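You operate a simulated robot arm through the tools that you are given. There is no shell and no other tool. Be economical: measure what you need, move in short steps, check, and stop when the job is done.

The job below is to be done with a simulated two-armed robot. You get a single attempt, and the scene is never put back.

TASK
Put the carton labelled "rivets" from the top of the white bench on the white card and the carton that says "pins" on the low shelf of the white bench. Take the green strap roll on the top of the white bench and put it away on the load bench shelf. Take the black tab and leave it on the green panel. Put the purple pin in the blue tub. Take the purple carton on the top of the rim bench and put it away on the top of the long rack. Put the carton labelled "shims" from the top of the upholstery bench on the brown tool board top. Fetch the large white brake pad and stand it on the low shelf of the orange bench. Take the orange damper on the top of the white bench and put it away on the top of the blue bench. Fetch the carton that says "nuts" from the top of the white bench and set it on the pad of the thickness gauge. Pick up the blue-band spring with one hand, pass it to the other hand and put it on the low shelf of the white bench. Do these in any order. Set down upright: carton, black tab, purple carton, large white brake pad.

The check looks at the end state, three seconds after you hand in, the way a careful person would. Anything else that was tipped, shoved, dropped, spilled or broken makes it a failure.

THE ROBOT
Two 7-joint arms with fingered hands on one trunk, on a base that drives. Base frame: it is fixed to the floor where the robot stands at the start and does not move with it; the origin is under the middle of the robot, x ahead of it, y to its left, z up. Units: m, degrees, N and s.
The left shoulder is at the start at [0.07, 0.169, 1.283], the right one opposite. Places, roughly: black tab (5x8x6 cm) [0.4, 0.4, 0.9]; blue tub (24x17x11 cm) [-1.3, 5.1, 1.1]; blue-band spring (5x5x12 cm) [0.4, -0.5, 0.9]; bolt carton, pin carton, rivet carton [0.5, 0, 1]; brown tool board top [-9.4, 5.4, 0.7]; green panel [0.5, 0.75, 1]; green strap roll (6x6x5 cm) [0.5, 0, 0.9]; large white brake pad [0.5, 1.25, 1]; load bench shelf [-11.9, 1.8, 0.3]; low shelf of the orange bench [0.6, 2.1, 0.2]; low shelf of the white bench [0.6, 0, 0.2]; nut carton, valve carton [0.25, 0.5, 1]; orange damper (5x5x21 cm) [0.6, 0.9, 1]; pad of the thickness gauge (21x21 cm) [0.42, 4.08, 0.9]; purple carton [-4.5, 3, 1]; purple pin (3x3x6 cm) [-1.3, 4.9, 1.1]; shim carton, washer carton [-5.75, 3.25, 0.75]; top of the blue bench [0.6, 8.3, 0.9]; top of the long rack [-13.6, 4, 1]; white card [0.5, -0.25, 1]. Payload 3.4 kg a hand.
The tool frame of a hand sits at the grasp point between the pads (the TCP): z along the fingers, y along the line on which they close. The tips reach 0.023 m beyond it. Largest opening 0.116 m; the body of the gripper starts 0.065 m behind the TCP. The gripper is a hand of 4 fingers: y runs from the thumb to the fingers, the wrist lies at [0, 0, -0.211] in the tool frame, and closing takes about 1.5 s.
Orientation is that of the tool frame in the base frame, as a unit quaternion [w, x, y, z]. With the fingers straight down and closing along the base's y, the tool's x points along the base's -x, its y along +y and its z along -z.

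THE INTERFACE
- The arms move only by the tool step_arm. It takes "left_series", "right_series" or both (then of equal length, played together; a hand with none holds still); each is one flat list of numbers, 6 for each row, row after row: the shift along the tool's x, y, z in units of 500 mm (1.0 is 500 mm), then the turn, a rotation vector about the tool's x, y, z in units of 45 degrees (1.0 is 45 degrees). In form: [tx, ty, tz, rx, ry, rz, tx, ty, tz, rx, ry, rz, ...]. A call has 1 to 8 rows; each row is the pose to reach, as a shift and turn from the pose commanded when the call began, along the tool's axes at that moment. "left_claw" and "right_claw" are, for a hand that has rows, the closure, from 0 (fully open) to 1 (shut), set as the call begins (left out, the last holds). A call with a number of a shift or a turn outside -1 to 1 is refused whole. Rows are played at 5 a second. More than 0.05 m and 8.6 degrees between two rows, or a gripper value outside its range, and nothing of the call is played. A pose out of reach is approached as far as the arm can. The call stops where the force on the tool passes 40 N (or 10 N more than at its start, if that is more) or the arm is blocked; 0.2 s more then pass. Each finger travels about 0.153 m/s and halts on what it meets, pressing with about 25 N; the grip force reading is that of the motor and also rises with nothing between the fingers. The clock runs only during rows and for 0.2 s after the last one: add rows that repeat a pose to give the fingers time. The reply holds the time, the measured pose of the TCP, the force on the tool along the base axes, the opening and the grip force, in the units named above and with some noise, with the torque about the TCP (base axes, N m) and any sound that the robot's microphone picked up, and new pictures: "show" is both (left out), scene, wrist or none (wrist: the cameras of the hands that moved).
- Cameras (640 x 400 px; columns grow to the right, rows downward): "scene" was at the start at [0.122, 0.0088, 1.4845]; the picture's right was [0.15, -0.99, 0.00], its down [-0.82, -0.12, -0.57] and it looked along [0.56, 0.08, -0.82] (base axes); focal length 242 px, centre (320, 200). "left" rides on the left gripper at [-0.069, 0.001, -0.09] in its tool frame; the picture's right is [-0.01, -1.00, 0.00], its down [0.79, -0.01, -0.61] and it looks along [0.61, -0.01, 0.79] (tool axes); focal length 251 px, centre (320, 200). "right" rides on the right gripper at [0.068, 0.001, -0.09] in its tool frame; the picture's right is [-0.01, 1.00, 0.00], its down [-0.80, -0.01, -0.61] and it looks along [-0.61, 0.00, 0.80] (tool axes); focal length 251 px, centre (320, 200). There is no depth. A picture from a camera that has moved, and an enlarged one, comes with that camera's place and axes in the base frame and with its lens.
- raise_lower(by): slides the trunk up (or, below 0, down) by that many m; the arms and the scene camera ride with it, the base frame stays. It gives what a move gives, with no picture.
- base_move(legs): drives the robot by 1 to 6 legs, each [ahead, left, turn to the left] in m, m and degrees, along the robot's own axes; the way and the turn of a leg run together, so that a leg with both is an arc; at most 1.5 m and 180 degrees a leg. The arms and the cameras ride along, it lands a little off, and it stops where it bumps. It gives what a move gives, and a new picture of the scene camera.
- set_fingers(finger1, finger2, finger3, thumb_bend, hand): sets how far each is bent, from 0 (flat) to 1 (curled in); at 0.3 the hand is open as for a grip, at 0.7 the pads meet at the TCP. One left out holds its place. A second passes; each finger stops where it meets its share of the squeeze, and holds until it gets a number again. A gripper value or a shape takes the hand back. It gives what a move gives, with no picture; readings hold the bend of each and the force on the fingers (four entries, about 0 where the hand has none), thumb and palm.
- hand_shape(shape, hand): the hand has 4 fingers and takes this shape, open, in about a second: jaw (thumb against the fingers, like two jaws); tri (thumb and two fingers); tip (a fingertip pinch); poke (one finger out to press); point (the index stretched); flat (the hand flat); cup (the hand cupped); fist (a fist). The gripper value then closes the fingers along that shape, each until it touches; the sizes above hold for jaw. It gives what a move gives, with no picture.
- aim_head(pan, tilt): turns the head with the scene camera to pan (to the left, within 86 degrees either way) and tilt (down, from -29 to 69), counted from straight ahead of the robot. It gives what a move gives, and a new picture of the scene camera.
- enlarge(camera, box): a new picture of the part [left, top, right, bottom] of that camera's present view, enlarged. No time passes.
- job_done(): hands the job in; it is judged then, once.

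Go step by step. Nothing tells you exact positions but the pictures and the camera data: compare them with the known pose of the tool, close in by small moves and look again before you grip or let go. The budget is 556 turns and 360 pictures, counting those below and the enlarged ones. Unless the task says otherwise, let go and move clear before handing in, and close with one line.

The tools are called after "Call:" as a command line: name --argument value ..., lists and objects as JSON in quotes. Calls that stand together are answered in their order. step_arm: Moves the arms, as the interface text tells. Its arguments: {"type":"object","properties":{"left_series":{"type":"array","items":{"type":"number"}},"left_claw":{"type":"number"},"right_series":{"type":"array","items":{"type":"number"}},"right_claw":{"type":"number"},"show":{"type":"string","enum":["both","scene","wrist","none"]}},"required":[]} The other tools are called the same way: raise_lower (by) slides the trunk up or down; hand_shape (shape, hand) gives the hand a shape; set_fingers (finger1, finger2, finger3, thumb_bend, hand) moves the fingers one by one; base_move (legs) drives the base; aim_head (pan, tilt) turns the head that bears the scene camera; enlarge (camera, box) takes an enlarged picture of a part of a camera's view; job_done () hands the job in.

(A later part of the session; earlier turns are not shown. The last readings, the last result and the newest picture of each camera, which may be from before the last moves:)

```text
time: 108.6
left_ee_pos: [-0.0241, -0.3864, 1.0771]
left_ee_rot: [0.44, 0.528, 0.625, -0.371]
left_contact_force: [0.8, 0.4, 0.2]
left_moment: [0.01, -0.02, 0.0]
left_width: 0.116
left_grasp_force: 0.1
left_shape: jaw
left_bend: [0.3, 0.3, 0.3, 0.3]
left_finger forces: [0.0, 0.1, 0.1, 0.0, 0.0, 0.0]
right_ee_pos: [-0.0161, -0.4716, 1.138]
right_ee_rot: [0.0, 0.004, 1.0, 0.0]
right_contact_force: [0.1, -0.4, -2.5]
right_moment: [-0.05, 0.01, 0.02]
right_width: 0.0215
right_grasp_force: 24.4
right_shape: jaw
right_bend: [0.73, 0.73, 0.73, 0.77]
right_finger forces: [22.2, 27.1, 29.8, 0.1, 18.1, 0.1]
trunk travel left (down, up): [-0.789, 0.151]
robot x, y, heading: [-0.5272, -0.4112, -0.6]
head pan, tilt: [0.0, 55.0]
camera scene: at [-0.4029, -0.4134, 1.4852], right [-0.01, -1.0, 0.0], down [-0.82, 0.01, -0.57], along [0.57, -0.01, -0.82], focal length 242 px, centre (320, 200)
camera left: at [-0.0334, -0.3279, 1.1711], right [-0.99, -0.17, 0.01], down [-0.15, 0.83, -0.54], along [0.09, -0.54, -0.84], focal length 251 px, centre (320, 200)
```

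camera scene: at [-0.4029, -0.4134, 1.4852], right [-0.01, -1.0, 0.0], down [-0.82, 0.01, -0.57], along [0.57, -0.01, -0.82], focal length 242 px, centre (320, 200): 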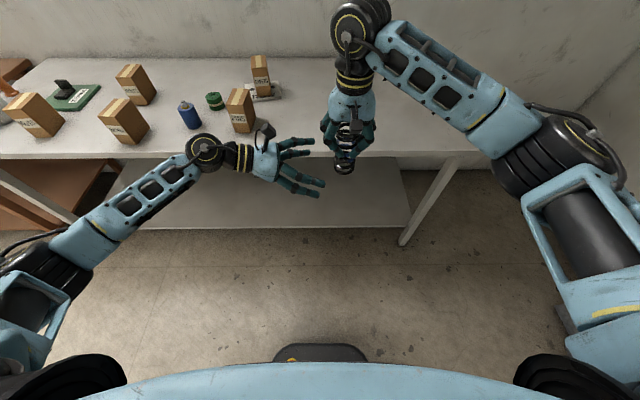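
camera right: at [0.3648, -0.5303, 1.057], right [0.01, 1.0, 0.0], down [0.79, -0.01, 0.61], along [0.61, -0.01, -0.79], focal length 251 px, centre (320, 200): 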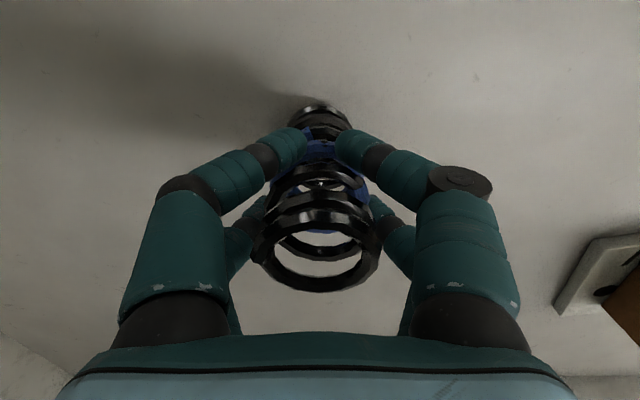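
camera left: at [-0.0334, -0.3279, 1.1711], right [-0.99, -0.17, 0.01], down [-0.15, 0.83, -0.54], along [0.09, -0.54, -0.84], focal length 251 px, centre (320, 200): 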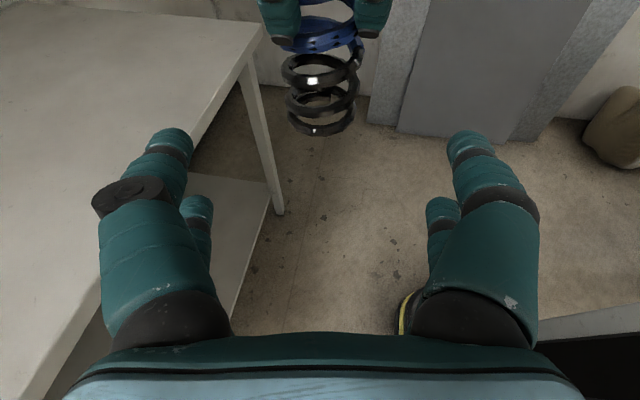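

Spring is centred in the left view. I advance to surround its lower half and close the left hand.

Call:
step_arm --left_series '[-0.02, -0.005, 0.06, 0, 0, 0, -0.04, -0.01, 0.11, 0, 0, 0, -0.06, -0.015, 0.164, 0, 0, 0, -0.06, -0.015, 0.164, 0, 0, 0]' --show "wrist"

```text
time: 109.6
left_ee_pos: [-0.016, -0.4758, 1.0767]
left_ee_rot: [0.439, 0.529, 0.625, -0.37]
left_contact_force: [-0.2, -0.1, -0.8]
left_moment: [-0.01, 0.01, 0.03]
left_width: 0.116
left_grasp_force: 0.1
left_shape: jaw
left_bend: [0.3, 0.3, 0.3, 0.3]
left_finger forces: [0.0, 0.0, 0.0, 0.0, 0.0, 0.0]
right_ee_pos: [-0.0151, -0.4735, 1.1365]
right_ee_rot: [-0.001, 0.003, 1.0, 0.0]
right_contact_force: [0.5, 0.4, -2.2]
right_moment: [-0.01, 0.05, 0.04]
right_width: 0.0215
right_grasp_force: 25.2
right_shape: jaw
right_bend: [0.73, 0.73, 0.73, 0.77]
right_finger forces: [22.2, 27.0, 29.8, 0.0, 18.1, 0.0]
trunk travel left (down, up): [-0.789, 0.151]
robot x, y, heading: [-0.5229, -0.416, -0.7]
head pan, tilt: [0.0, 55.0]
camera left: at [-0.0253, -0.4162, 1.1702], right [-0.99, -0.17, 0.01], down [-0.15, 0.83, -0.54], along [0.08, -0.53, -0.84], focal length 251 px, centre (320, 200)
```

left: 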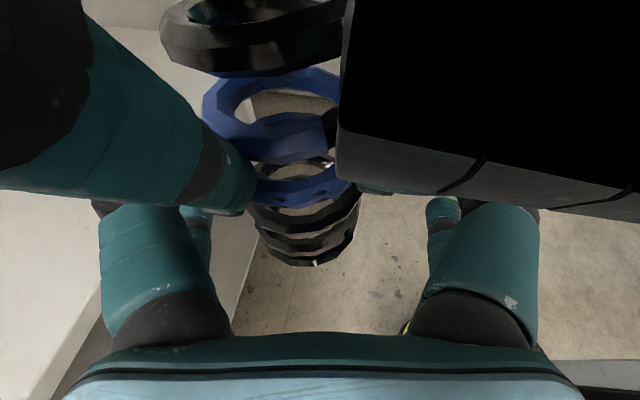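

The left hand surrounds the lower coils. I close the left hand; afterwards I'll open the right only slightly because the left camera is close by.

Call:
step_arm --left_series '[0, 0, 0, 0, 0, 0, 0, 0, 0, 0, 0, 0, 0, 0, 0, 0, 0, 0, 0, 0, 0, 0, 0, 0, 0, 0, 0, 0, 0, 0, 0, 0, 0, 0, 0, 0, 0, 0, 0, 0, 0, 0]' --left_claw 1 --show "wrist"

```text
time: 111.2
left_ee_pos: [-0.0165, -0.4761, 1.0763]
left_ee_rot: [0.439, 0.529, 0.625, -0.371]
left_contact_force: [5.0, -9.4, -0.5]
left_moment: [0.24, 0.22, -0.23]
left_width: 0.0275
left_grasp_force: 25.6
left_shape: jaw
left_bend: [0.74, 0.73, 0.74, 0.75]
left_finger forces: [28.9, 21.5, 22.3, 0.1, 22.9, 0.0]
right_ee_pos: [-0.0153, -0.4729, 1.1374]
right_ee_rot: [0.0, 0.002, 1.0, 0.0]
right_contact_force: [-6.3, 9.6, 0.1]
right_moment: [0.39, 0.14, 0.19]
right_width: 0.0213
right_grasp_force: 25.2
right_shape: jaw
right_bend: [0.73, 0.73, 0.73, 0.77]
right_finger forces: [28.5, 30.5, 27.6, 0.0, 17.6, 0.0]
trunk travel left (down, up): [-0.789, 0.151]
robot x, y, heading: [-0.5284, -0.4097, -0.5]
head pan, tilt: [0.0, 55.0]
camera left: at [-0.0252, -0.4162, 1.1701], right [-0.99, -0.17, 0.01], down [-0.15, 0.83, -0.54], along [0.08, -0.53, -0.84], focal length 251 px, centre (320, 200)
```

left: 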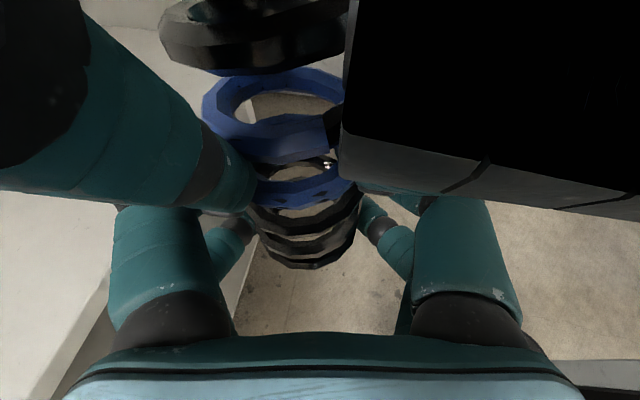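

Both hands hold it. I open the right slightly.

Call:
step_arm --right_series '[0, 0, 0, 0, 0, 0, 0, 0, 0, 0, 0, 0, 0, 0, 0, 0, 0, 0, 0, 0, 0, 0, 0, 0]' --right_claw 0.55 --show "both"

```text
time: 112.2
left_ee_pos: [-0.015, -0.4758, 1.0751]
left_ee_rot: [0.439, 0.528, 0.625, -0.37]
left_contact_force: [0.6, 5.2, 0.0]
left_moment: [-0.48, 0.11, -0.12]
left_width: 0.0276
left_grasp_force: 24.5
left_shape: jaw
left_bend: [0.75, 0.73, 0.73, 0.75]
left_finger forces: [25.4, 21.3, 23.6, 0.0, 22.6, 0.1]
right_ee_pos: [-0.015, -0.4725, 1.1379]
right_ee_rot: [0.0, 0.004, 1.0, 0.0]
right_contact_force: [-0.6, -5.0, -2.0]
right_moment: [0.12, -0.05, 0.11]
right_width: 0.051
right_grasp_force: 0.0
right_shape: jaw
right_bend: [0.73, 0.73, 0.73, 0.76]
right_finger forces: [0.0, 0.0, 0.0, 0.0, 0.1, 0.1]
trunk travel left (down, up): [-0.789, 0.151]
robot x, y, heading: [-0.5295, -0.409, -0.7]
head pan, tilt: [0.0, 55.0]
camera scene: at [-0.4022, -0.4149, 1.4851], right [-0.01, -1.0, 0.0], down [-0.82, 0.01, -0.57], along [0.57, -0.01, -0.82], focal length 242 px, centre (320, 200)
camera right: at [-0.0848, -0.4722, 1.2268], right [0.02, 1.0, 0.0], down [0.79, -0.01, 0.61], along [0.61, -0.01, -0.79], focal length 251 px, centre (320, 200)
```

scene: 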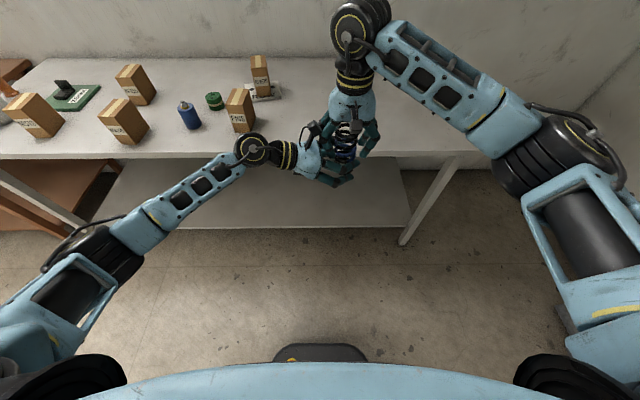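
right: 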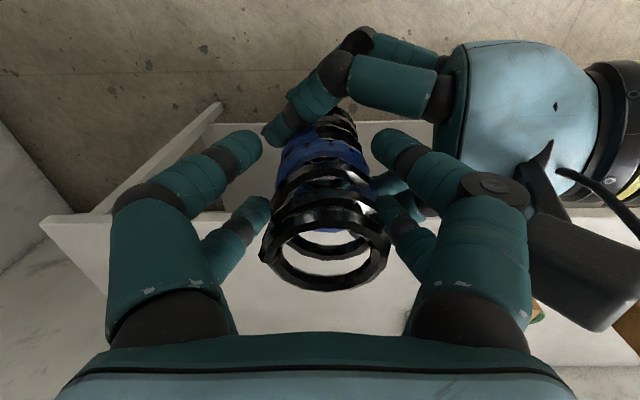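

Right digits are clear of the coils with a light touch at the left camera. I ease the right hand slightly away and straight up.

Call:
step_arm --right_series '[0, -0.008, -0.02, 0, 0, 0, 0, -0.008, -0.06, 0, 0, 0, 0, -0.008, -0.12, 0, 0, 0, 0, -0.008, -0.2, 0, 0, 0, 0, -0.008, -0.26, 0, 0, 0]' --show "both"

```text
time: 113.4
left_ee_pos: [-0.0157, -0.4753, 1.0757]
left_ee_rot: [0.44, 0.528, 0.625, -0.37]
left_contact_force: [0.3, 0.7, -0.4]
left_moment: [-0.01, 0.01, 0.01]
left_width: 0.0275
left_grasp_force: 25.4
left_shape: jaw
left_bend: [0.75, 0.73, 0.73, 0.75]
left_finger forces: [25.4, 21.3, 23.7, 0.0, 22.5, 0.0]
right_ee_pos: [-0.0156, -0.4777, 1.2672]
right_ee_rot: [0.0, 0.004, 1.0, 0.001]
right_contact_force: [0.7, 0.7, -0.4]
right_moment: [-0.03, 0.01, 0.0]
right_width: 0.0519
right_grasp_force: 0.0
right_shape: jaw
right_bend: [0.73, 0.73, 0.73, 0.76]
right_finger forces: [0.1, 0.0, 0.0, 0.0, 0.0, 0.1]
trunk travel left (down, up): [-0.789, 0.151]
robot x, y, heading: [-0.5269, -0.4148, -0.6]
head pan, tilt: [0.0, 55.0]
camera scene: at [-0.4031, -0.4144, 1.4851], right [-0.01, -1.0, 0.0], down [-0.82, 0.01, -0.57], along [0.57, -0.01, -0.82], focal length 242 px, centre (320, 200)
camera right: at [-0.0851, -0.4752, 1.3561], right [0.02, 1.0, 0.0], down [0.79, -0.01, 0.61], along [0.61, -0.01, -0.79], focal length 251 px, centre (320, 200)
```

scene: 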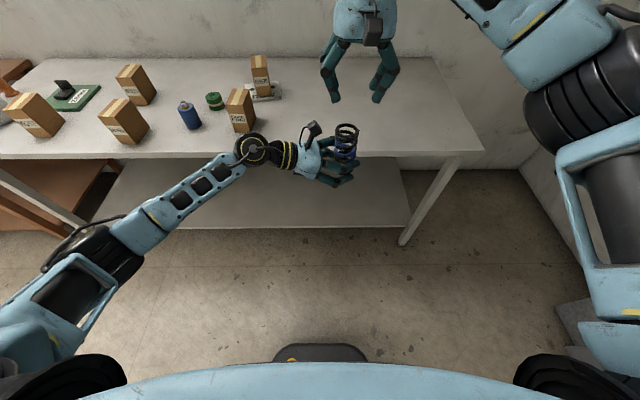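
right: 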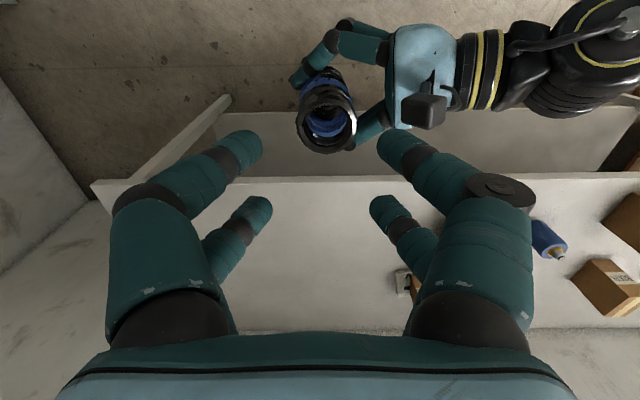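

Hand-over done; the left holds the spring upright. I tuck the right hand aside and shift the base left before lowering.

Call:
step_arm --right_series '[0.02, -0.09, 0, 0, 0, 0, 0.04, -0.18, 0, 0, 0, 0, 0.06, -0.27, 0.03, 0, 0, 0, 0.08, -0.34, 0.09, 0, 0, 0, 0.1, -0.4, 0.16, 0, 0, 0, 0.11, -0.44, 0.24, 0, 0, 0, 0.12, -0.45, 0.33, 0, 0, 0, 0.12, -0.45, 0.374, 0, 0, 0]' --show "none"

Call:
base_move --legs '[[0, 0.25, 0]]'

Call:
raise_lower --by -0.6

Call:
aim_head --pan 0 --tilt 25

```text
time: 115.2
left_ee_pos: [-0.0159, -0.4753, 1.0756]
left_ee_rot: [0.44, 0.528, 0.626, -0.37]
left_contact_force: [-1.2, 0.1, -0.4]
left_moment: [0.0, 0.0, 0.0]
left_width: 0.0277
left_grasp_force: 24.9
left_shape: jaw
left_bend: [0.75, 0.73, 0.73, 0.75]
left_finger forces: [24.9, 21.3, 23.6, 0.1, 22.3, 0.0]
right_ee_pos: [-0.0782, -0.7016, 1.0801]
right_ee_rot: [0.0, 0.004, 1.0, -0.001]
right_contact_force: [0.4, 0.4, 0.4]
right_moment: [0.01, 0.0, 0.01]
right_width: 0.0521
right_grasp_force: 0.0
right_shape: jaw
right_bend: [0.73, 0.73, 0.73, 0.76]
right_finger forces: [0.0, 0.1, 0.1, 0.0, 0.1, 0.0]
trunk travel left (down, up): [-0.789, 0.151]
robot x, y, heading: [-0.5259, -0.4143, -0.6]
head pan, tilt: [0.0, 55.0]
```

```text
time: 117.0
left_ee_pos: [-0.014, -0.2315, 1.0756]
left_ee_rot: [0.438, 0.529, 0.625, -0.37]
left_contact_force: [0.3, 0.8, 0.5]
left_moment: [-0.03, -0.01, -0.03]
left_width: 0.0274
left_grasp_force: 24.7
left_shape: jaw
left_bend: [0.75, 0.73, 0.73, 0.75]
left_finger forces: [25.1, 21.2, 23.5, 0.0, 22.3, 0.0]
right_ee_pos: [-0.0747, -0.4574, 1.0804]
right_ee_rot: [-0.001, 0.003, 1.0, 0.0]
right_contact_force: [-0.4, -0.4, -0.6]
right_moment: [0.01, 0.02, 0.01]
right_width: 0.0518
right_grasp_force: 0.0
right_shape: jaw
right_bend: [0.73, 0.73, 0.73, 0.76]
right_finger forces: [0.0, 0.1, 0.0, 0.0, 0.0, 0.1]
trunk travel left (down, up): [-0.789, 0.151]
robot x, y, heading: [-0.5242, -0.1638, -0.5]
head pan, tilt: [0.0, 55.0]
camera scene: at [-0.3999, -0.1719, 1.4851], right [-0.01, -1.0, 0.0], down [-0.82, 0.01, -0.57], along [0.57, 0.0, -0.82], focal length 242 px, centre (320, 200)
```

scene: 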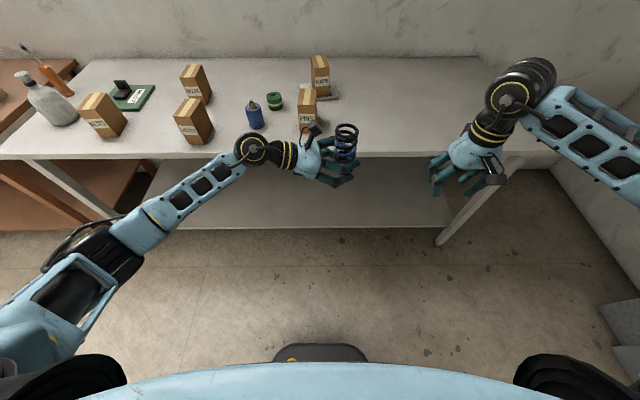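

```text
refused: -0.6 is not a number from -0.4 to 0.4
```

```text
time: 117.9
left_ee_pos: [-0.0127, -0.2305, 1.0754]
left_ee_rot: [0.439, 0.529, 0.625, -0.371]
left_contact_force: [0.0, -0.1, -0.2]
left_moment: [-0.01, 0.03, 0.02]
left_width: 0.0276
left_grasp_force: 25.2
left_shape: jaw
left_bend: [0.75, 0.73, 0.73, 0.75]
left_finger forces: [25.1, 21.3, 23.6, 0.0, 22.3, 0.0]
right_ee_pos: [-0.0737, -0.4573, 1.0805]
right_ee_rot: [0.0, 0.004, 1.0, 0.001]
right_contact_force: [-0.3, 0.6, 0.1]
right_moment: [-0.02, 0.0, 0.0]
right_width: 0.0519
right_grasp_force: 0.1
right_shape: jaw
right_bend: [0.73, 0.73, 0.73, 0.76]
right_finger forces: [0.0, 0.0, 0.0, 0.0, 0.0, 0.0]
trunk travel left (down, up): [-0.789, 0.151]
robot x, y, heading: [-0.5253, -0.1694, -0.3]
head pan, tilt: [0.0, 25.0]
camera scene: at [-0.3799, -0.1708, 1.529], right [-0.01, -1.0, 0.0], down [-0.42, 0.0, -0.91], along [0.91, -0.01, -0.42], focal length 242 px, centre (320, 200)
```

scene: 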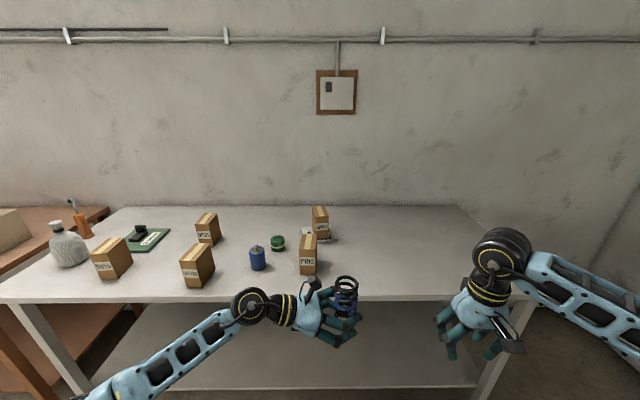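

Lowering in two steps (limit 0.4 each).

Call:
raise_lower --by -0.4

Call:
raise_lower --by -0.3

Call:
aim_head --pan 0 --tilt 30

```text
time: 121.8
left_ee_pos: [-0.0127, -0.2306, 0.676]
left_ee_rot: [0.439, 0.528, 0.626, -0.37]
left_contact_force: [-0.7, 1.2, 0.1]
left_moment: [0.0, 0.03, -0.02]
left_width: 0.0277
left_grasp_force: 24.7
left_shape: jaw
left_bend: [0.75, 0.73, 0.73, 0.75]
left_finger forces: [25.0, 21.2, 23.6, 0.0, 22.3, 0.0]
right_ee_pos: [-0.0759, -0.4565, 0.6805]
right_ee_rot: [0.0, 0.003, 1.0, 0.0]
right_contact_force: [-0.3, -0.4, 0.7]
right_moment: [-0.03, 0.01, -0.02]
right_width: 0.052
right_grasp_force: 0.0
right_shape: jaw
right_bend: [0.73, 0.73, 0.73, 0.76]
right_finger forces: [0.1, 0.1, 0.1, 0.1, 0.0, 0.0]
trunk travel left (down, up): [-0.389, 0.551]
robot x, y, heading: [-0.5284, -0.166, -0.5]
head pan, tilt: [0.0, 25.0]
```

```text
time: 124.8
left_ee_pos: [-0.0127, -0.23, 0.3756]
left_ee_rot: [0.439, 0.528, 0.626, -0.37]
left_contact_force: [-0.1, 1.8, 0.9]
left_moment: [0.0, 0.01, 0.02]
left_width: 0.0274
left_grasp_force: 24.9
left_shape: jaw
left_bend: [0.75, 0.73, 0.73, 0.75]
left_finger forces: [24.9, 21.1, 23.6, 0.0, 22.3, 0.0]
right_ee_pos: [-0.0752, -0.4557, 0.3817]
right_ee_rot: [0.0, 0.003, 1.0, 0.0]
right_contact_force: [0.3, -0.2, 0.0]
right_moment: [0.01, 0.0, 0.02]
right_width: 0.0523
right_grasp_force: 0.1
right_shape: jaw
right_bend: [0.73, 0.73, 0.73, 0.76]
right_finger forces: [0.1, 0.0, 0.1, 0.0, 0.0, 0.1]
trunk travel left (down, up): [-0.089, 0.851]
robot x, y, heading: [-0.5231, -0.1669, -0.5]
head pan, tilt: [0.0, 25.0]
```

```text
time: 125.4
left_ee_pos: [-0.0149, -0.2295, 0.376]
left_ee_rot: [0.44, 0.528, 0.626, -0.37]
left_contact_force: [0.0, 0.9, 0.5]
left_moment: [0.0, 0.01, 0.02]
left_width: 0.0275
left_grasp_force: 25.1
left_shape: jaw
left_bend: [0.75, 0.73, 0.73, 0.75]
left_finger forces: [25.0, 21.2, 23.6, 0.1, 22.3, 0.0]
right_ee_pos: [-0.0754, -0.457, 0.3793]
right_ee_rot: [-0.001, 0.003, 1.0, 0.0]
right_contact_force: [0.2, -0.4, 0.5]
right_moment: [0.0, -0.01, -0.03]
right_width: 0.0521
right_grasp_force: 0.0
right_shape: jaw
right_bend: [0.73, 0.73, 0.73, 0.76]
right_finger forces: [0.1, 0.0, 0.0, 0.0, 0.0, 0.1]
trunk travel left (down, up): [-0.089, 0.851]
robot x, y, heading: [-0.5258, -0.1704, -0.4]
head pan, tilt: [0.0, 30.0]
camera scene: at [-0.3819, -0.1704, 0.8211], right [-0.01, -1.0, 0.0], down [-0.5, 0.0, -0.87], along [0.87, -0.01, -0.5], focal length 242 px, centre (320, 200)
```

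scene: 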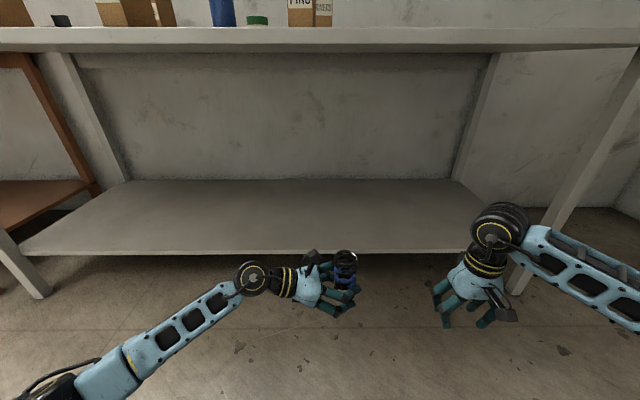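

The shelf top is z≈0.225 with its front edge at x≈0.285. I drive forward 0.41 m with the spring below the bench top.

Call:
base_move --legs '[[0.41, 0, 0]]'

Call:
aim_head --pan 0 --tilt 60

```text
time: 128.0
left_ee_pos: [0.3958, -0.2336, 0.376]
left_ee_rot: [0.439, 0.528, 0.625, -0.37]
left_contact_force: [0.1, -0.1, -1.1]
left_moment: [0.02, 0.04, -0.02]
left_width: 0.0274
left_grasp_force: 25.4
left_shape: jaw
left_bend: [0.76, 0.73, 0.73, 0.75]
left_finger forces: [24.9, 21.2, 23.6, 0.0, 22.2, 0.0]
right_ee_pos: [0.3344, -0.4584, 0.3804]
right_ee_rot: [0.0, 0.002, 1.0, -0.002]
right_contact_force: [0.5, -0.5, -0.6]
right_moment: [0.02, 0.0, -0.03]
right_width: 0.0521
right_grasp_force: 0.3
right_shape: jaw
right_bend: [0.73, 0.73, 0.73, 0.76]
right_finger forces: [0.1, 0.0, 0.0, 0.0, 0.0, 0.1]
trunk travel left (down, up): [-0.089, 0.851]
robot x, y, heading: [-0.1136, -0.1739, -0.7]
head pan, tilt: [0.0, 30.0]
camera scene: at [0.0277, -0.1736, 0.8211], right [-0.01, -1.0, 0.0], down [-0.5, 0.0, -0.87], along [0.87, -0.01, -0.5], focal length 242 px, centre (320, 200)
```

scene: 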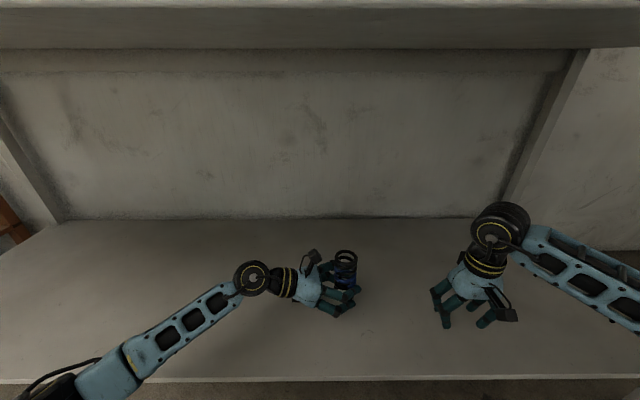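

```text
time: 128.9
left_ee_pos: [0.3959, -0.2338, 0.3753]
left_ee_rot: [0.439, 0.528, 0.626, -0.37]
left_contact_force: [-0.5, -0.2, -0.5]
left_moment: [0.01, 0.04, -0.01]
left_width: 0.0272
left_grasp_force: 25.6
left_shape: jaw
left_bend: [0.76, 0.73, 0.73, 0.75]
left_finger forces: [25.0, 21.1, 23.6, 0.0, 22.2, 0.1]
right_ee_pos: [0.3359, -0.4591, 0.3799]
right_ee_rot: [0.0, 0.002, 1.0, 0.0]
right_contact_force: [0.3, -0.2, 0.1]
right_moment: [-0.01, -0.04, -0.02]
right_width: 0.052
right_grasp_force: 0.0
right_shape: jaw
right_bend: [0.73, 0.73, 0.73, 0.76]
right_finger forces: [0.0, 0.0, 0.1, 0.1, 0.1, 0.0]
trunk travel left (down, up): [-0.089, 0.851]
robot x, y, heading: [-0.1157, -0.1723, -0.2]
head pan, tilt: [0.0, 60.0]
camera scene: at [0.0039, -0.1734, 0.7791], right [-0.01, -1.0, 0.0], down [-0.87, 0.01, -0.5], along [0.5, 0.0, -0.87], focal length 242 px, centre (320, 200)
```

scene: 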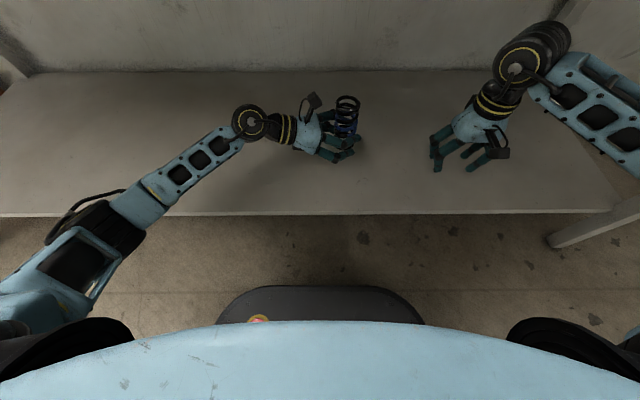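

Clear. I lower the trunk 0.08 m, then finish with the arm.

Call:
raise_lower --by -0.08

Call:
step_arm --left_series '[0.019, 0, 0.007, 0, 0, 0, 0.038, 0, 0.014, 0, 0, 0, 0.038, 0, 0.014, 0, 0, 0]' --show "both"

```text
time: 130.1
left_ee_pos: [0.3963, -0.2337, 0.2959]
left_ee_rot: [0.44, 0.528, 0.626, -0.37]
left_contact_force: [0.1, 0.7, 0.1]
left_moment: [-0.01, 0.01, -0.01]
left_width: 0.0276
left_grasp_force: 24.7
left_shape: jaw
left_bend: [0.76, 0.73, 0.73, 0.75]
left_finger forces: [25.0, 21.2, 23.6, 0.0, 22.2, 0.1]
right_ee_pos: [0.3348, -0.46, 0.3005]
right_ee_rot: [0.0, 0.002, 1.0, -0.001]
right_contact_force: [0.3, 0.3, 0.5]
right_moment: [0.03, 0.06, 0.04]
right_width: 0.052
right_grasp_force: 0.0
right_shape: jaw
right_bend: [0.73, 0.73, 0.73, 0.76]
right_finger forces: [0.0, 0.0, 0.0, 0.0, 0.1, 0.0]
trunk travel left (down, up): [-0.009, 0.931]
robot x, y, heading: [-0.1147, -0.1745, -0.2]
head pan, tilt: [0.0, 60.0]
```

```text
time: 130.9
left_ee_pos: [0.3955, -0.2348, 0.2759]
left_ee_rot: [0.44, 0.527, 0.626, -0.37]
left_contact_force: [-0.2, -1.2, 0.1]
left_moment: [-0.06, 0.01, -0.02]
left_width: 0.0272
left_grasp_force: 24.8
left_shape: jaw
left_bend: [0.76, 0.73, 0.73, 0.75]
left_finger forces: [24.9, 21.3, 23.5, 0.0, 22.2, 0.1]
right_ee_pos: [0.3344, -0.4589, 0.2998]
right_ee_rot: [0.0, 0.002, 1.0, 0.0]
right_contact_force: [-0.4, 0.1, 0.4]
right_moment: [0.01, -0.02, 0.02]
right_width: 0.052
right_grasp_force: 0.1
right_shape: jaw
right_bend: [0.73, 0.73, 0.73, 0.76]
right_finger forces: [0.0, 0.1, 0.1, 0.1, 0.0, 0.0]
trunk travel left (down, up): [-0.009, 0.931]
robot x, y, heading: [-0.115, -0.1701, -0.3]
head pan, tilt: [0.0, 60.0]
camera scene: at [0.0038, -0.1734, 0.699], right [-0.01, -1.0, 0.0], down [-0.87, 0.01, -0.5], along [0.5, 0.0, -0.87], focal length 242 px, centre (320, 200)
camera left: at [0.3864, -0.174, 0.3699], right [-0.99, -0.17, 0.01], down [-0.15, 0.83, -0.54], along [0.09, -0.53, -0.84], focal length 251 px, centre (320, 200)
```

scene: 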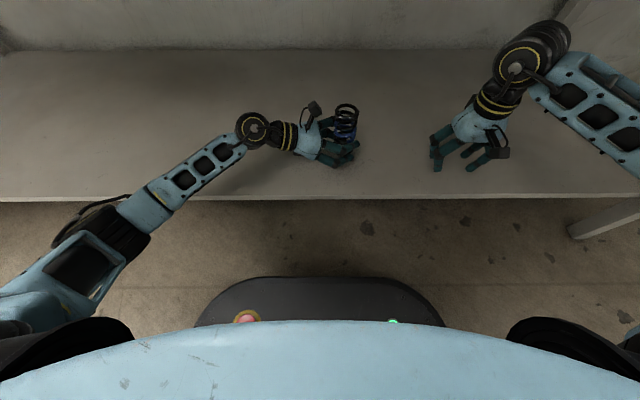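
left: 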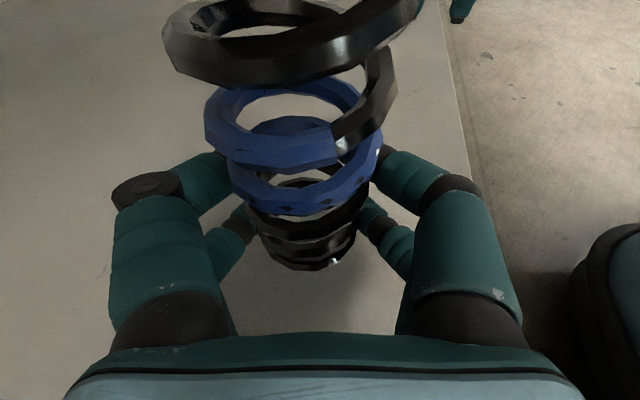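

Bottom of the spring is about 2 cm above the shelf. I lower gently until contact.

Call:
step_arm --left_series '[0.01, 0, 0.0035, 0, 0, 0, 0.02, 0, 0.007, 0, 0, 0, 0.028, 0, 0.01, 0, 0, 0, 0.028, 0, 0.01, 0, 0, 0]' --show "none"

Call:
step_arm --left_series '[0.006, 0, 0.002, 0, 0, 0, 0.01, 0, 0.0036, 0, 0, 0, 0.01, 0, 0.0036, 0, 0, 0]' --show "none"

```text
time: 131.9
left_ee_pos: [0.395, -0.232, 0.2606]
left_ee_rot: [0.438, 0.529, 0.626, -0.37]
left_contact_force: [0.2, -0.3, 0.4]
left_moment: [-0.02, 0.0, 0.0]
left_width: 0.0274
left_grasp_force: 25.0
left_shape: jaw
left_bend: [0.76, 0.73, 0.73, 0.75]
left_finger forces: [24.8, 21.2, 23.5, 0.0, 22.3, 0.0]
right_ee_pos: [0.3332, -0.459, 0.3005]
right_ee_rot: [0.0, 0.003, 1.0, 0.0]
right_contact_force: [-0.1, 0.1, 0.1]
right_moment: [-0.04, 0.0, 0.01]
right_width: 0.0519
right_grasp_force: 0.1
right_shape: jaw
right_bend: [0.73, 0.73, 0.73, 0.76]
right_finger forces: [0.0, 0.0, 0.1, 0.1, 0.0, 0.0]
trunk travel left (down, up): [-0.009, 0.931]
robot x, y, heading: [-0.1136, -0.1703, -0.3]
head pan, tilt: [0.0, 60.0]
```

```text
time: 132.7
left_ee_pos: [0.3951, -0.2316, 0.2562]
left_ee_rot: [0.438, 0.528, 0.625, -0.371]
left_contact_force: [0.7, -0.2, 0.1]
left_moment: [0.0, 0.02, 0.02]
left_width: 0.0276
left_grasp_force: 24.9
left_shape: jaw
left_bend: [0.76, 0.73, 0.73, 0.75]
left_finger forces: [24.9, 21.1, 23.5, 0.0, 22.2, 0.0]
right_ee_pos: [0.3351, -0.4591, 0.3004]
right_ee_rot: [-0.001, 0.003, 1.0, 0.001]
right_contact_force: [-0.4, -0.1, -0.1]
right_moment: [0.02, 0.04, -0.01]
right_width: 0.0521
right_grasp_force: 0.1
right_shape: jaw
right_bend: [0.73, 0.73, 0.73, 0.76]
right_finger forces: [0.0, 0.0, 0.0, 0.1, 0.0, 0.0]
trunk travel left (down, up): [-0.009, 0.931]
robot x, y, heading: [-0.1132, -0.1689, -0.7]
head pan, tilt: [0.0, 60.0]
```

Call:
step_arm --left_series '[0.007, 0, 0.0025, 0, 0, 0, 0.012, 0, 0.004, 0, 0, 0, 0.012, 0, 0.004, 0, 0, 0]' --show "wrist"

```text
time: 133.5
left_ee_pos: [0.395, -0.2325, 0.2508]
left_ee_rot: [0.439, 0.529, 0.624, -0.371]
left_contact_force: [-0.3, 1.2, 5.3]
left_moment: [-0.05, 0.14, -0.04]
left_width: 0.0274
left_grasp_force: 24.8
left_shape: jaw
left_bend: [0.76, 0.73, 0.74, 0.75]
left_finger forces: [24.9, 21.9, 30.0, 0.0, 22.1, 0.0]
right_ee_pos: [0.3342, -0.4593, 0.3007]
right_ee_rot: [0.002, 0.003, 1.0, 0.0]
right_contact_force: [-0.2, -0.1, 0.7]
right_moment: [0.0, 0.01, 0.02]
right_width: 0.0519
right_grasp_force: 0.1
right_shape: jaw
right_bend: [0.73, 0.73, 0.73, 0.76]
right_finger forces: [0.1, 0.0, 0.1, 0.0, 0.0, 0.0]
trunk travel left (down, up): [-0.009, 0.931]
robot x, y, heading: [-0.1117, -0.1692, -0.5]
head pan, tilt: [0.0, 60.0]
camera left: at [0.3857, -0.1736, 0.3445], right [-0.99, -0.17, 0.01], down [-0.15, 0.83, -0.54], along [0.09, -0.54, -0.84], focal length 251 px, centre (320, 200)
```

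left: 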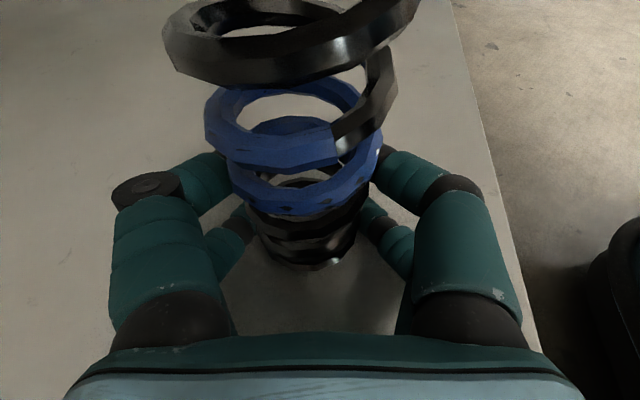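

The shelf bears the spring. I release fully and draw the hand straight back.

Call:
step_arm --left_series '[0, 0, 0, 0, 0, 0, 0, 0, 0, 0, 0, 0, 0, 0, 0, 0, 0, 0, 0, 0, 0, 0, 0, 0, 0, 0, 0, 0, 0, 0]' --left_claw 0 --show "wrist"

Call:
step_arm --left_series '[0.03, 0, -0.09, 0, 0, 0, 0.06, 0, -0.18, 0, 0, 0, 0.09, 0, -0.27, 0, 0, 0, 0.11, 0, -0.34, 0, 0, 0]' --show "scene"

```text
time: 134.7
left_ee_pos: [0.3951, -0.2333, 0.2508]
left_ee_rot: [0.44, 0.528, 0.625, -0.371]
left_contact_force: [3.0, -1.4, 9.7]
left_moment: [-0.27, 0.43, 0.14]
left_width: 0.1155
left_grasp_force: 0.1
left_shape: jaw
left_bend: [0.3, 0.31, 0.35, 0.3]
left_finger forces: [0.0, 0.6, 9.5, 0.0, 0.1, 0.0]
right_ee_pos: [0.3338, -0.4594, 0.3016]
right_ee_rot: [0.001, 0.002, 1.0, 0.0]
right_contact_force: [-0.7, -0.1, 0.2]
right_moment: [-0.01, -0.02, 0.02]
right_width: 0.052
right_grasp_force: 0.1
right_shape: jaw
right_bend: [0.73, 0.73, 0.73, 0.76]
right_finger forces: [0.0, 0.1, 0.0, 0.0, 0.0, 0.0]
trunk travel left (down, up): [-0.009, 0.931]
robot x, y, heading: [-0.1149, -0.1744, -0.5]
head pan, tilt: [0.0, 60.0]
camera left: at [0.3856, -0.1736, 0.3445], right [-0.99, -0.17, 0.01], down [-0.15, 0.83, -0.54], along [0.09, -0.53, -0.84], focal length 251 px, centre (320, 200)
```

left: 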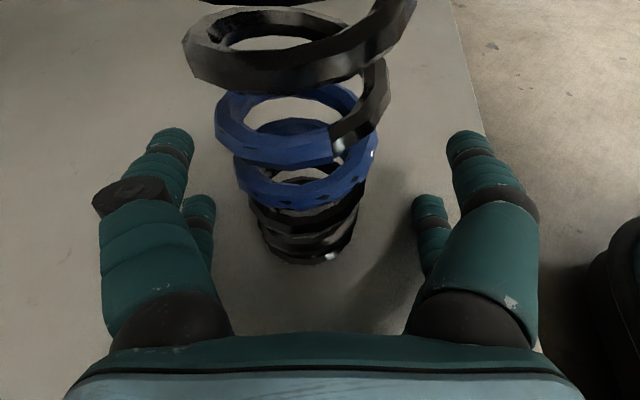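

```text
time: 135.7
left_ee_pos: [0.3646, -0.0581, 0.2579]
left_ee_rot: [0.44, 0.528, 0.625, -0.37]
left_contact_force: [0.1, 0.8, -0.3]
left_moment: [0.0, -0.03, 0.01]
left_width: 0.116
left_grasp_force: 0.0
left_shape: jaw
left_bend: [0.3, 0.3, 0.3, 0.3]
left_finger forces: [0.0, 0.0, 0.1, 0.0, 0.2, 0.0]
right_ee_pos: [0.3346, -0.4597, 0.3007]
right_ee_rot: [-0.001, 0.002, 1.0, 0.0]
right_contact_force: [0.1, -0.7, -0.5]
right_moment: [0.03, -0.02, 0.03]
right_width: 0.0518
right_grasp_force: 0.3
right_shape: jaw
right_bend: [0.73, 0.73, 0.73, 0.76]
right_finger forces: [0.0, 0.0, 0.1, 0.0, 0.0, 0.1]
trunk travel left (down, up): [-0.009, 0.931]
robot x, y, heading: [-0.1148, -0.1715, -0.4]
head pan, tilt: [0.0, 60.0]
camera scene: at [0.0036, -0.1734, 0.6991], right [-0.01, -1.0, 0.0], down [-0.87, 0.01, -0.5], along [0.5, 0.0, -0.87], focal length 242 px, centre (320, 200)
```

scene: 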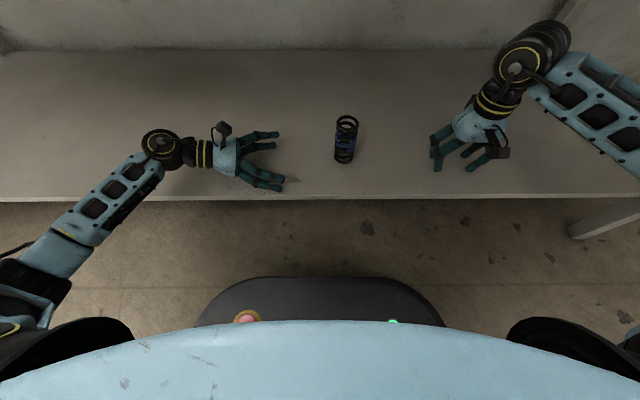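

The spring stands on the shelf. I back out and raise the trunk.

Call:
base_move --legs '[[-0.42, 0, 0]]'

Call:
raise_lower --by 0.4

Call:
raise_lower --by 0.38

Call:
step_arm --right_series '[-0.02, 0.07, -0.05, 0, 0, 0, -0.05, 0.14, -0.1, 0, 0, 0, -0.08, 0.21, -0.14, 0, 0, 0, -0.1, 0.28, -0.18, 0, 0, 0]' --left_series '[-0.06, 0, -0.05, -0.15, 0, -0.05, -0.12, 0, -0.1, -0.3, 0, -0.1, -0.18, 0, -0.15, -0.45, 0, -0.15, -0.24, 0, -0.2, -0.6, 0, -0.2]' --right_claw 0 --show "scene"

```text
time: 138.3
left_ee_pos: [-0.0587, -0.0544, 0.2564]
left_ee_rot: [0.439, 0.527, 0.626, -0.37]
left_contact_force: [0.2, 0.2, 1.2]
left_moment: [0.01, -0.04, 0.0]
left_width: 0.1159
left_grasp_force: 0.1
left_shape: jaw
left_bend: [0.3, 0.3, 0.3, 0.3]
left_finger forces: [0.1, 0.1, 0.0, 0.0, 0.0, 0.0]
right_ee_pos: [-0.0881, -0.4562, 0.3005]
right_ee_rot: [0.0, 0.001, 1.0, 0.0]
right_contact_force: [-0.4, 1.5, -0.4]
right_moment: [0.01, 0.02, 0.02]
right_width: 0.0521
right_grasp_force: 0.0
right_shape: jaw
right_bend: [0.73, 0.73, 0.73, 0.76]
right_finger forces: [0.1, 0.0, 0.1, 0.1, 0.0, 0.0]
trunk travel left (down, up): [-0.009, 0.931]
robot x, y, heading: [-0.5387, -0.1687, -0.4]
head pan, tilt: [0.0, 60.0]
camera scene: at [-0.4195, -0.1704, 0.6991], right [0.0, -1.0, 0.0], down [-0.87, 0.0, -0.5], along [0.5, 0.0, -0.87], focal length 242 px, centre (320, 200)
```

scene: 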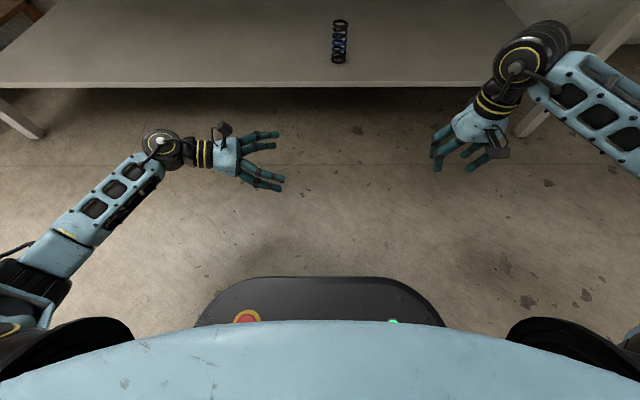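

```text
time: 142.1
left_ee_pos: [-0.0582, -0.0555, 0.6566]
left_ee_rot: [0.439, 0.528, 0.626, -0.37]
left_contact_force: [-0.5, -0.3, -0.8]
left_moment: [-0.01, -0.01, 0.0]
left_width: 0.1159
left_grasp_force: 0.1
left_shape: jaw
left_bend: [0.3, 0.3, 0.3, 0.3]
left_finger forces: [0.0, 0.1, 0.0, 0.0, 0.1, 0.0]
right_ee_pos: [-0.0865, -0.4559, 0.7006]
right_ee_rot: [-0.001, 0.001, 1.0, 0.0]
right_contact_force: [-0.5, -0.1, -0.8]
right_moment: [-0.03, -0.02, 0.01]
right_width: 0.0521
right_grasp_force: 0.0
right_shape: jaw
right_bend: [0.73, 0.73, 0.73, 0.76]
right_finger forces: [0.0, 0.1, 0.0, 0.0, 0.0, 0.0]
trunk travel left (down, up): [-0.409, 0.531]
robot x, y, heading: [-0.5368, -0.1672, -0.3]
head pan, tilt: [0.0, 60.0]
```

```text
time: 145.8
left_ee_pos: [-0.0586, -0.0559, 1.0349]
left_ee_rot: [0.44, 0.527, 0.626, -0.369]
left_contact_force: [-0.2, -0.5, -1.0]
left_moment: [0.01, 0.0, -0.01]
left_width: 0.116
left_grasp_force: 0.0
left_shape: jaw
left_bend: [0.3, 0.3, 0.3, 0.3]
left_finger forces: [0.1, 0.0, 0.1, 0.0, 0.0, 0.0]
right_ee_pos: [-0.0883, -0.4553, 1.0793]
right_ee_rot: [0.0, 0.001, 1.0, -0.001]
right_contact_force: [-0.6, -0.9, 0.0]
right_moment: [-0.01, 0.0, 0.0]
right_width: 0.0521
right_grasp_force: 0.0
right_shape: jaw
right_bend: [0.73, 0.73, 0.73, 0.76]
right_finger forces: [0.0, 0.0, 0.0, 0.0, 0.0, 0.1]
trunk travel left (down, up): [-0.789, 0.151]
robot x, y, heading: [-0.539, -0.1674, -0.3]
head pan, tilt: [0.0, 60.0]
```

```text
time: 146.8
left_ee_pos: [-0.0651, -0.0022, 1.1839]
left_ee_rot: [0.522, 0.359, 0.733, -0.247]
left_contact_force: [0.0, 0.5, 0.2]
left_moment: [0.0, -0.02, 0.02]
left_width: 0.116
left_grasp_force: 0.0
left_shape: jaw
left_bend: [0.3, 0.3, 0.3, 0.3]
left_finger forces: [0.0, 0.0, 0.1, 0.1, 0.0, 0.1]
right_ee_pos: [-0.0395, -0.3115, 1.1711]
right_ee_rot: [0.001, 0.0, 1.0, -0.002]
right_contact_force: [-0.1, 0.8, -0.7]
right_moment: [0.03, -0.01, -0.01]
right_width: 0.116
right_grasp_force: 0.2
right_shape: jaw
right_bend: [0.3, 0.3, 0.3, 0.3]
right_finger forces: [0.0, 0.0, 0.0, 0.0, 0.1, 0.0]
trunk travel left (down, up): [-0.789, 0.151]
robot x, y, heading: [-0.5359, -0.1675, -0.3]
head pan, tilt: [0.0, 60.0]
camera scene: at [-0.4207, -0.1683, 1.4791], right [0.0, -1.0, 0.0], down [-0.87, 0.0, -0.5], along [0.5, 0.0, -0.87], focal length 242 px, centre (320, 200)
```

scene: 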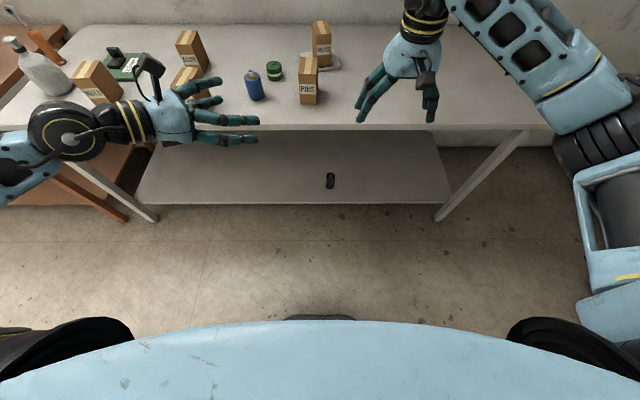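

I drive so the right hand comes over the pins carton.

Call:
base_move --legs '[[0, 0.18, 0], [0.43, 0, 0]]'

Call:
step_arm --right_series '[0, 0, 0.05, 0, 0, 0, 0, 0, 0.08, 0, 0, 0]' --show "wrist"

```text
time: 150.6
left_ee_pos: [0.3695, 0.1733, 1.1847]
left_ee_rot: [0.52, 0.362, 0.733, -0.248]
left_contact_force: [0.1, -0.4, 0.1]
left_moment: [0.0, -0.02, 0.0]
left_width: 0.1158
left_grasp_force: 0.1
left_shape: jaw
left_bend: [0.3, 0.3, 0.3, 0.3]
left_finger forces: [0.1, 0.0, 0.0, 0.0, 0.1, 0.0]
right_ee_pos: [0.3945, -0.1363, 1.1729]
right_ee_rot: [0.0, 0.004, 1.0, 0.0]
right_contact_force: [-0.4, -0.1, -0.1]
right_moment: [-0.01, -0.02, 0.0]
right_width: 0.1157
right_grasp_force: 0.1
right_shape: jaw
right_bend: [0.3, 0.3, 0.3, 0.3]
right_finger forces: [0.0, 0.0, 0.0, 0.0, 0.0, 0.1]
trunk travel left (down, up): [-0.789, 0.151]
robot x, y, heading: [-0.102, 0.0102, -0.5]
head pan, tilt: [0.0, 60.0]
camera scene: at [0.013, 0.0092, 1.4792], right [-0.01, -1.0, 0.0], down [-0.87, 0.01, -0.5], along [0.5, 0.0, -0.87], focal length 242 px, centre (320, 200)
```

scene: 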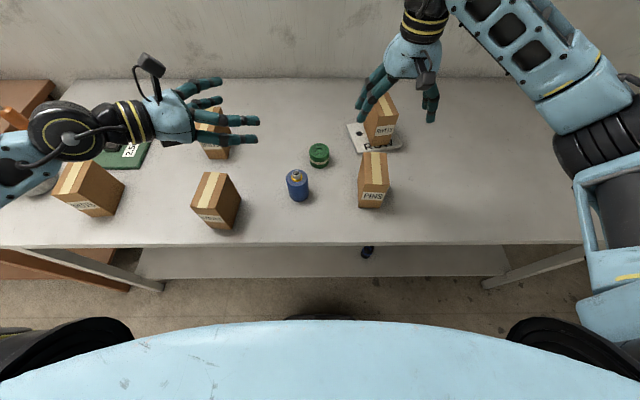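

```text
time: 151.2
left_ee_pos: [0.3717, 0.1736, 1.1825]
left_ee_rot: [0.52, 0.361, 0.734, -0.247]
left_contact_force: [-0.8, 0.5, -0.7]
left_moment: [0.0, -0.02, 0.0]
left_width: 0.1155
left_grasp_force: 0.0
left_shape: jaw
left_bend: [0.3, 0.3, 0.3, 0.3]
left_finger forces: [0.1, 0.1, 0.0, 0.0, 0.0, 0.0]
right_ee_pos: [0.396, -0.1366, 1.1313]
right_ee_rot: [0.0, 0.003, 1.0, 0.0]
right_contact_force: [-0.2, -0.3, 0.8]
right_moment: [0.04, 0.02, 0.02]
right_width: 0.116
right_grasp_force: 0.1
right_shape: jaw
right_bend: [0.3, 0.3, 0.3, 0.3]
right_finger forces: [0.0, 0.1, 0.0, 0.0, 0.0, 0.0]
trunk travel left (down, up): [-0.789, 0.151]
robot x, y, heading: [-0.1034, 0.0106, -0.4]
head pan, tilt: [0.0, 60.0]
camera right: at [0.3267, -0.1358, 1.2203], right [0.02, 1.0, 0.0], down [0.79, -0.01, 0.61], along [0.61, -0.01, -0.79], focal length 251 px, centre (320, 200)
```

right: 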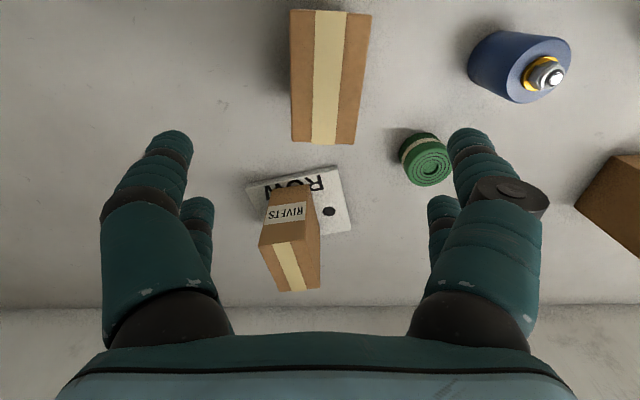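

Pins carton centred near (0.38, −0.131). I descend to grip height and close.

Call:
step_arm --right_series '[0.016, 0.005, 0.08, 0, 0, 0.04, 0.032, 0.01, 0.16, 0, 0, 0.075, 0.032, 0.01, 0.24, 0, 0, 0.075, 0.032, 0.01, 0.3, 0, 0, 0.075, 0.032, 0.01, 0.35, 0, 0, 0.075, 0.032, 0.01, 0.35, 0, 0, 0.075]' --show "wrist"

Call:
step_arm --right_series '[0, 0, 0, 0, 0, 0, 0, 0, 0, 0, 0, 0, 0, 0, 0, 0, 0, 0, 0, 0, 0, 0, 0, 0, 0, 0, 0, 0, 0, 0, 0, 0, 0, 0, 0, 0]' --right_claw 1 --show "none"

```text
time: 152.6
left_ee_pos: [0.3702, 0.175, 1.1829]
left_ee_rot: [0.52, 0.361, 0.733, -0.247]
left_contact_force: [0.2, 0.3, -0.1]
left_moment: [0.01, -0.03, -0.01]
left_width: 0.1158
left_grasp_force: 0.1
left_shape: jaw
left_bend: [0.3, 0.3, 0.3, 0.3]
left_finger forces: [0.0, 0.0, 0.0, 0.1, 0.1, 0.0]
right_ee_pos: [0.3795, -0.1309, 0.9548]
right_ee_rot: [0.0, 0.032, 0.999, 0.001]
right_contact_force: [-0.5, -0.3, -0.5]
right_moment: [-0.01, -0.02, 0.0]
right_width: 0.1159
right_grasp_force: 0.1
right_shape: jaw
right_bend: [0.3, 0.3, 0.3, 0.3]
right_finger forces: [0.1, 0.0, 0.0, 0.0, 0.1, 0.1]
trunk travel left (down, up): [-0.789, 0.151]
robot x, y, heading: [-0.1007, 0.0106, -0.6]
head pan, tilt: [0.0, 60.0]
camera right: at [0.3095, -0.1255, 1.0446], right [0.07, 1.0, 0.0], down [0.79, -0.06, 0.61], along [0.61, -0.05, -0.79], focal length 251 px, centre (320, 200)
```

right: 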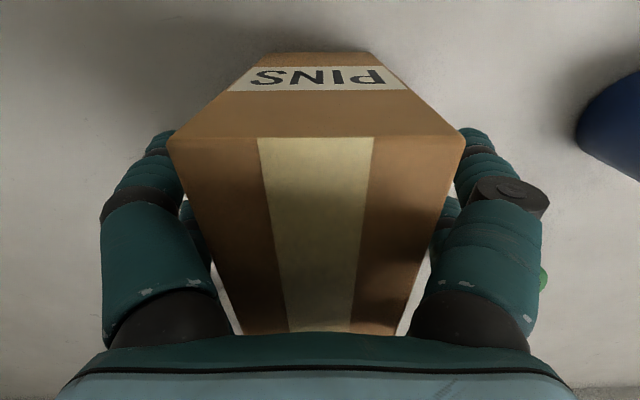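

```text
time: 153.9
left_ee_pos: [0.3705, 0.1749, 1.1828]
left_ee_rot: [0.519, 0.362, 0.734, -0.248]
left_contact_force: [-0.3, -0.1, -0.3]
left_moment: [-0.01, 0.04, -0.02]
left_width: 0.116
left_grasp_force: 0.0
left_shape: jaw
left_bend: [0.3, 0.3, 0.3, 0.3]
left_finger forces: [0.0, 0.1, 0.0, 0.1, 0.1, 0.0]
right_ee_pos: [0.3794, -0.1305, 0.9563]
right_ee_rot: [0.0, 0.032, 0.999, -0.001]
right_contact_force: [0.7, 0.7, -0.6]
right_moment: [0.01, -0.01, 0.0]
right_width: 0.0532
right_grasp_force: 24.6
right_shape: jaw
right_bend: [0.73, 0.73, 0.73, 0.76]
right_finger forces: [22.8, 22.7, 22.7, 0.0, 22.9, 0.1]
trunk travel left (down, up): [-0.789, 0.151]
robot x, y, heading: [-0.1031, 0.0124, -0.5]
head pan, tilt: [0.0, 60.0]
```

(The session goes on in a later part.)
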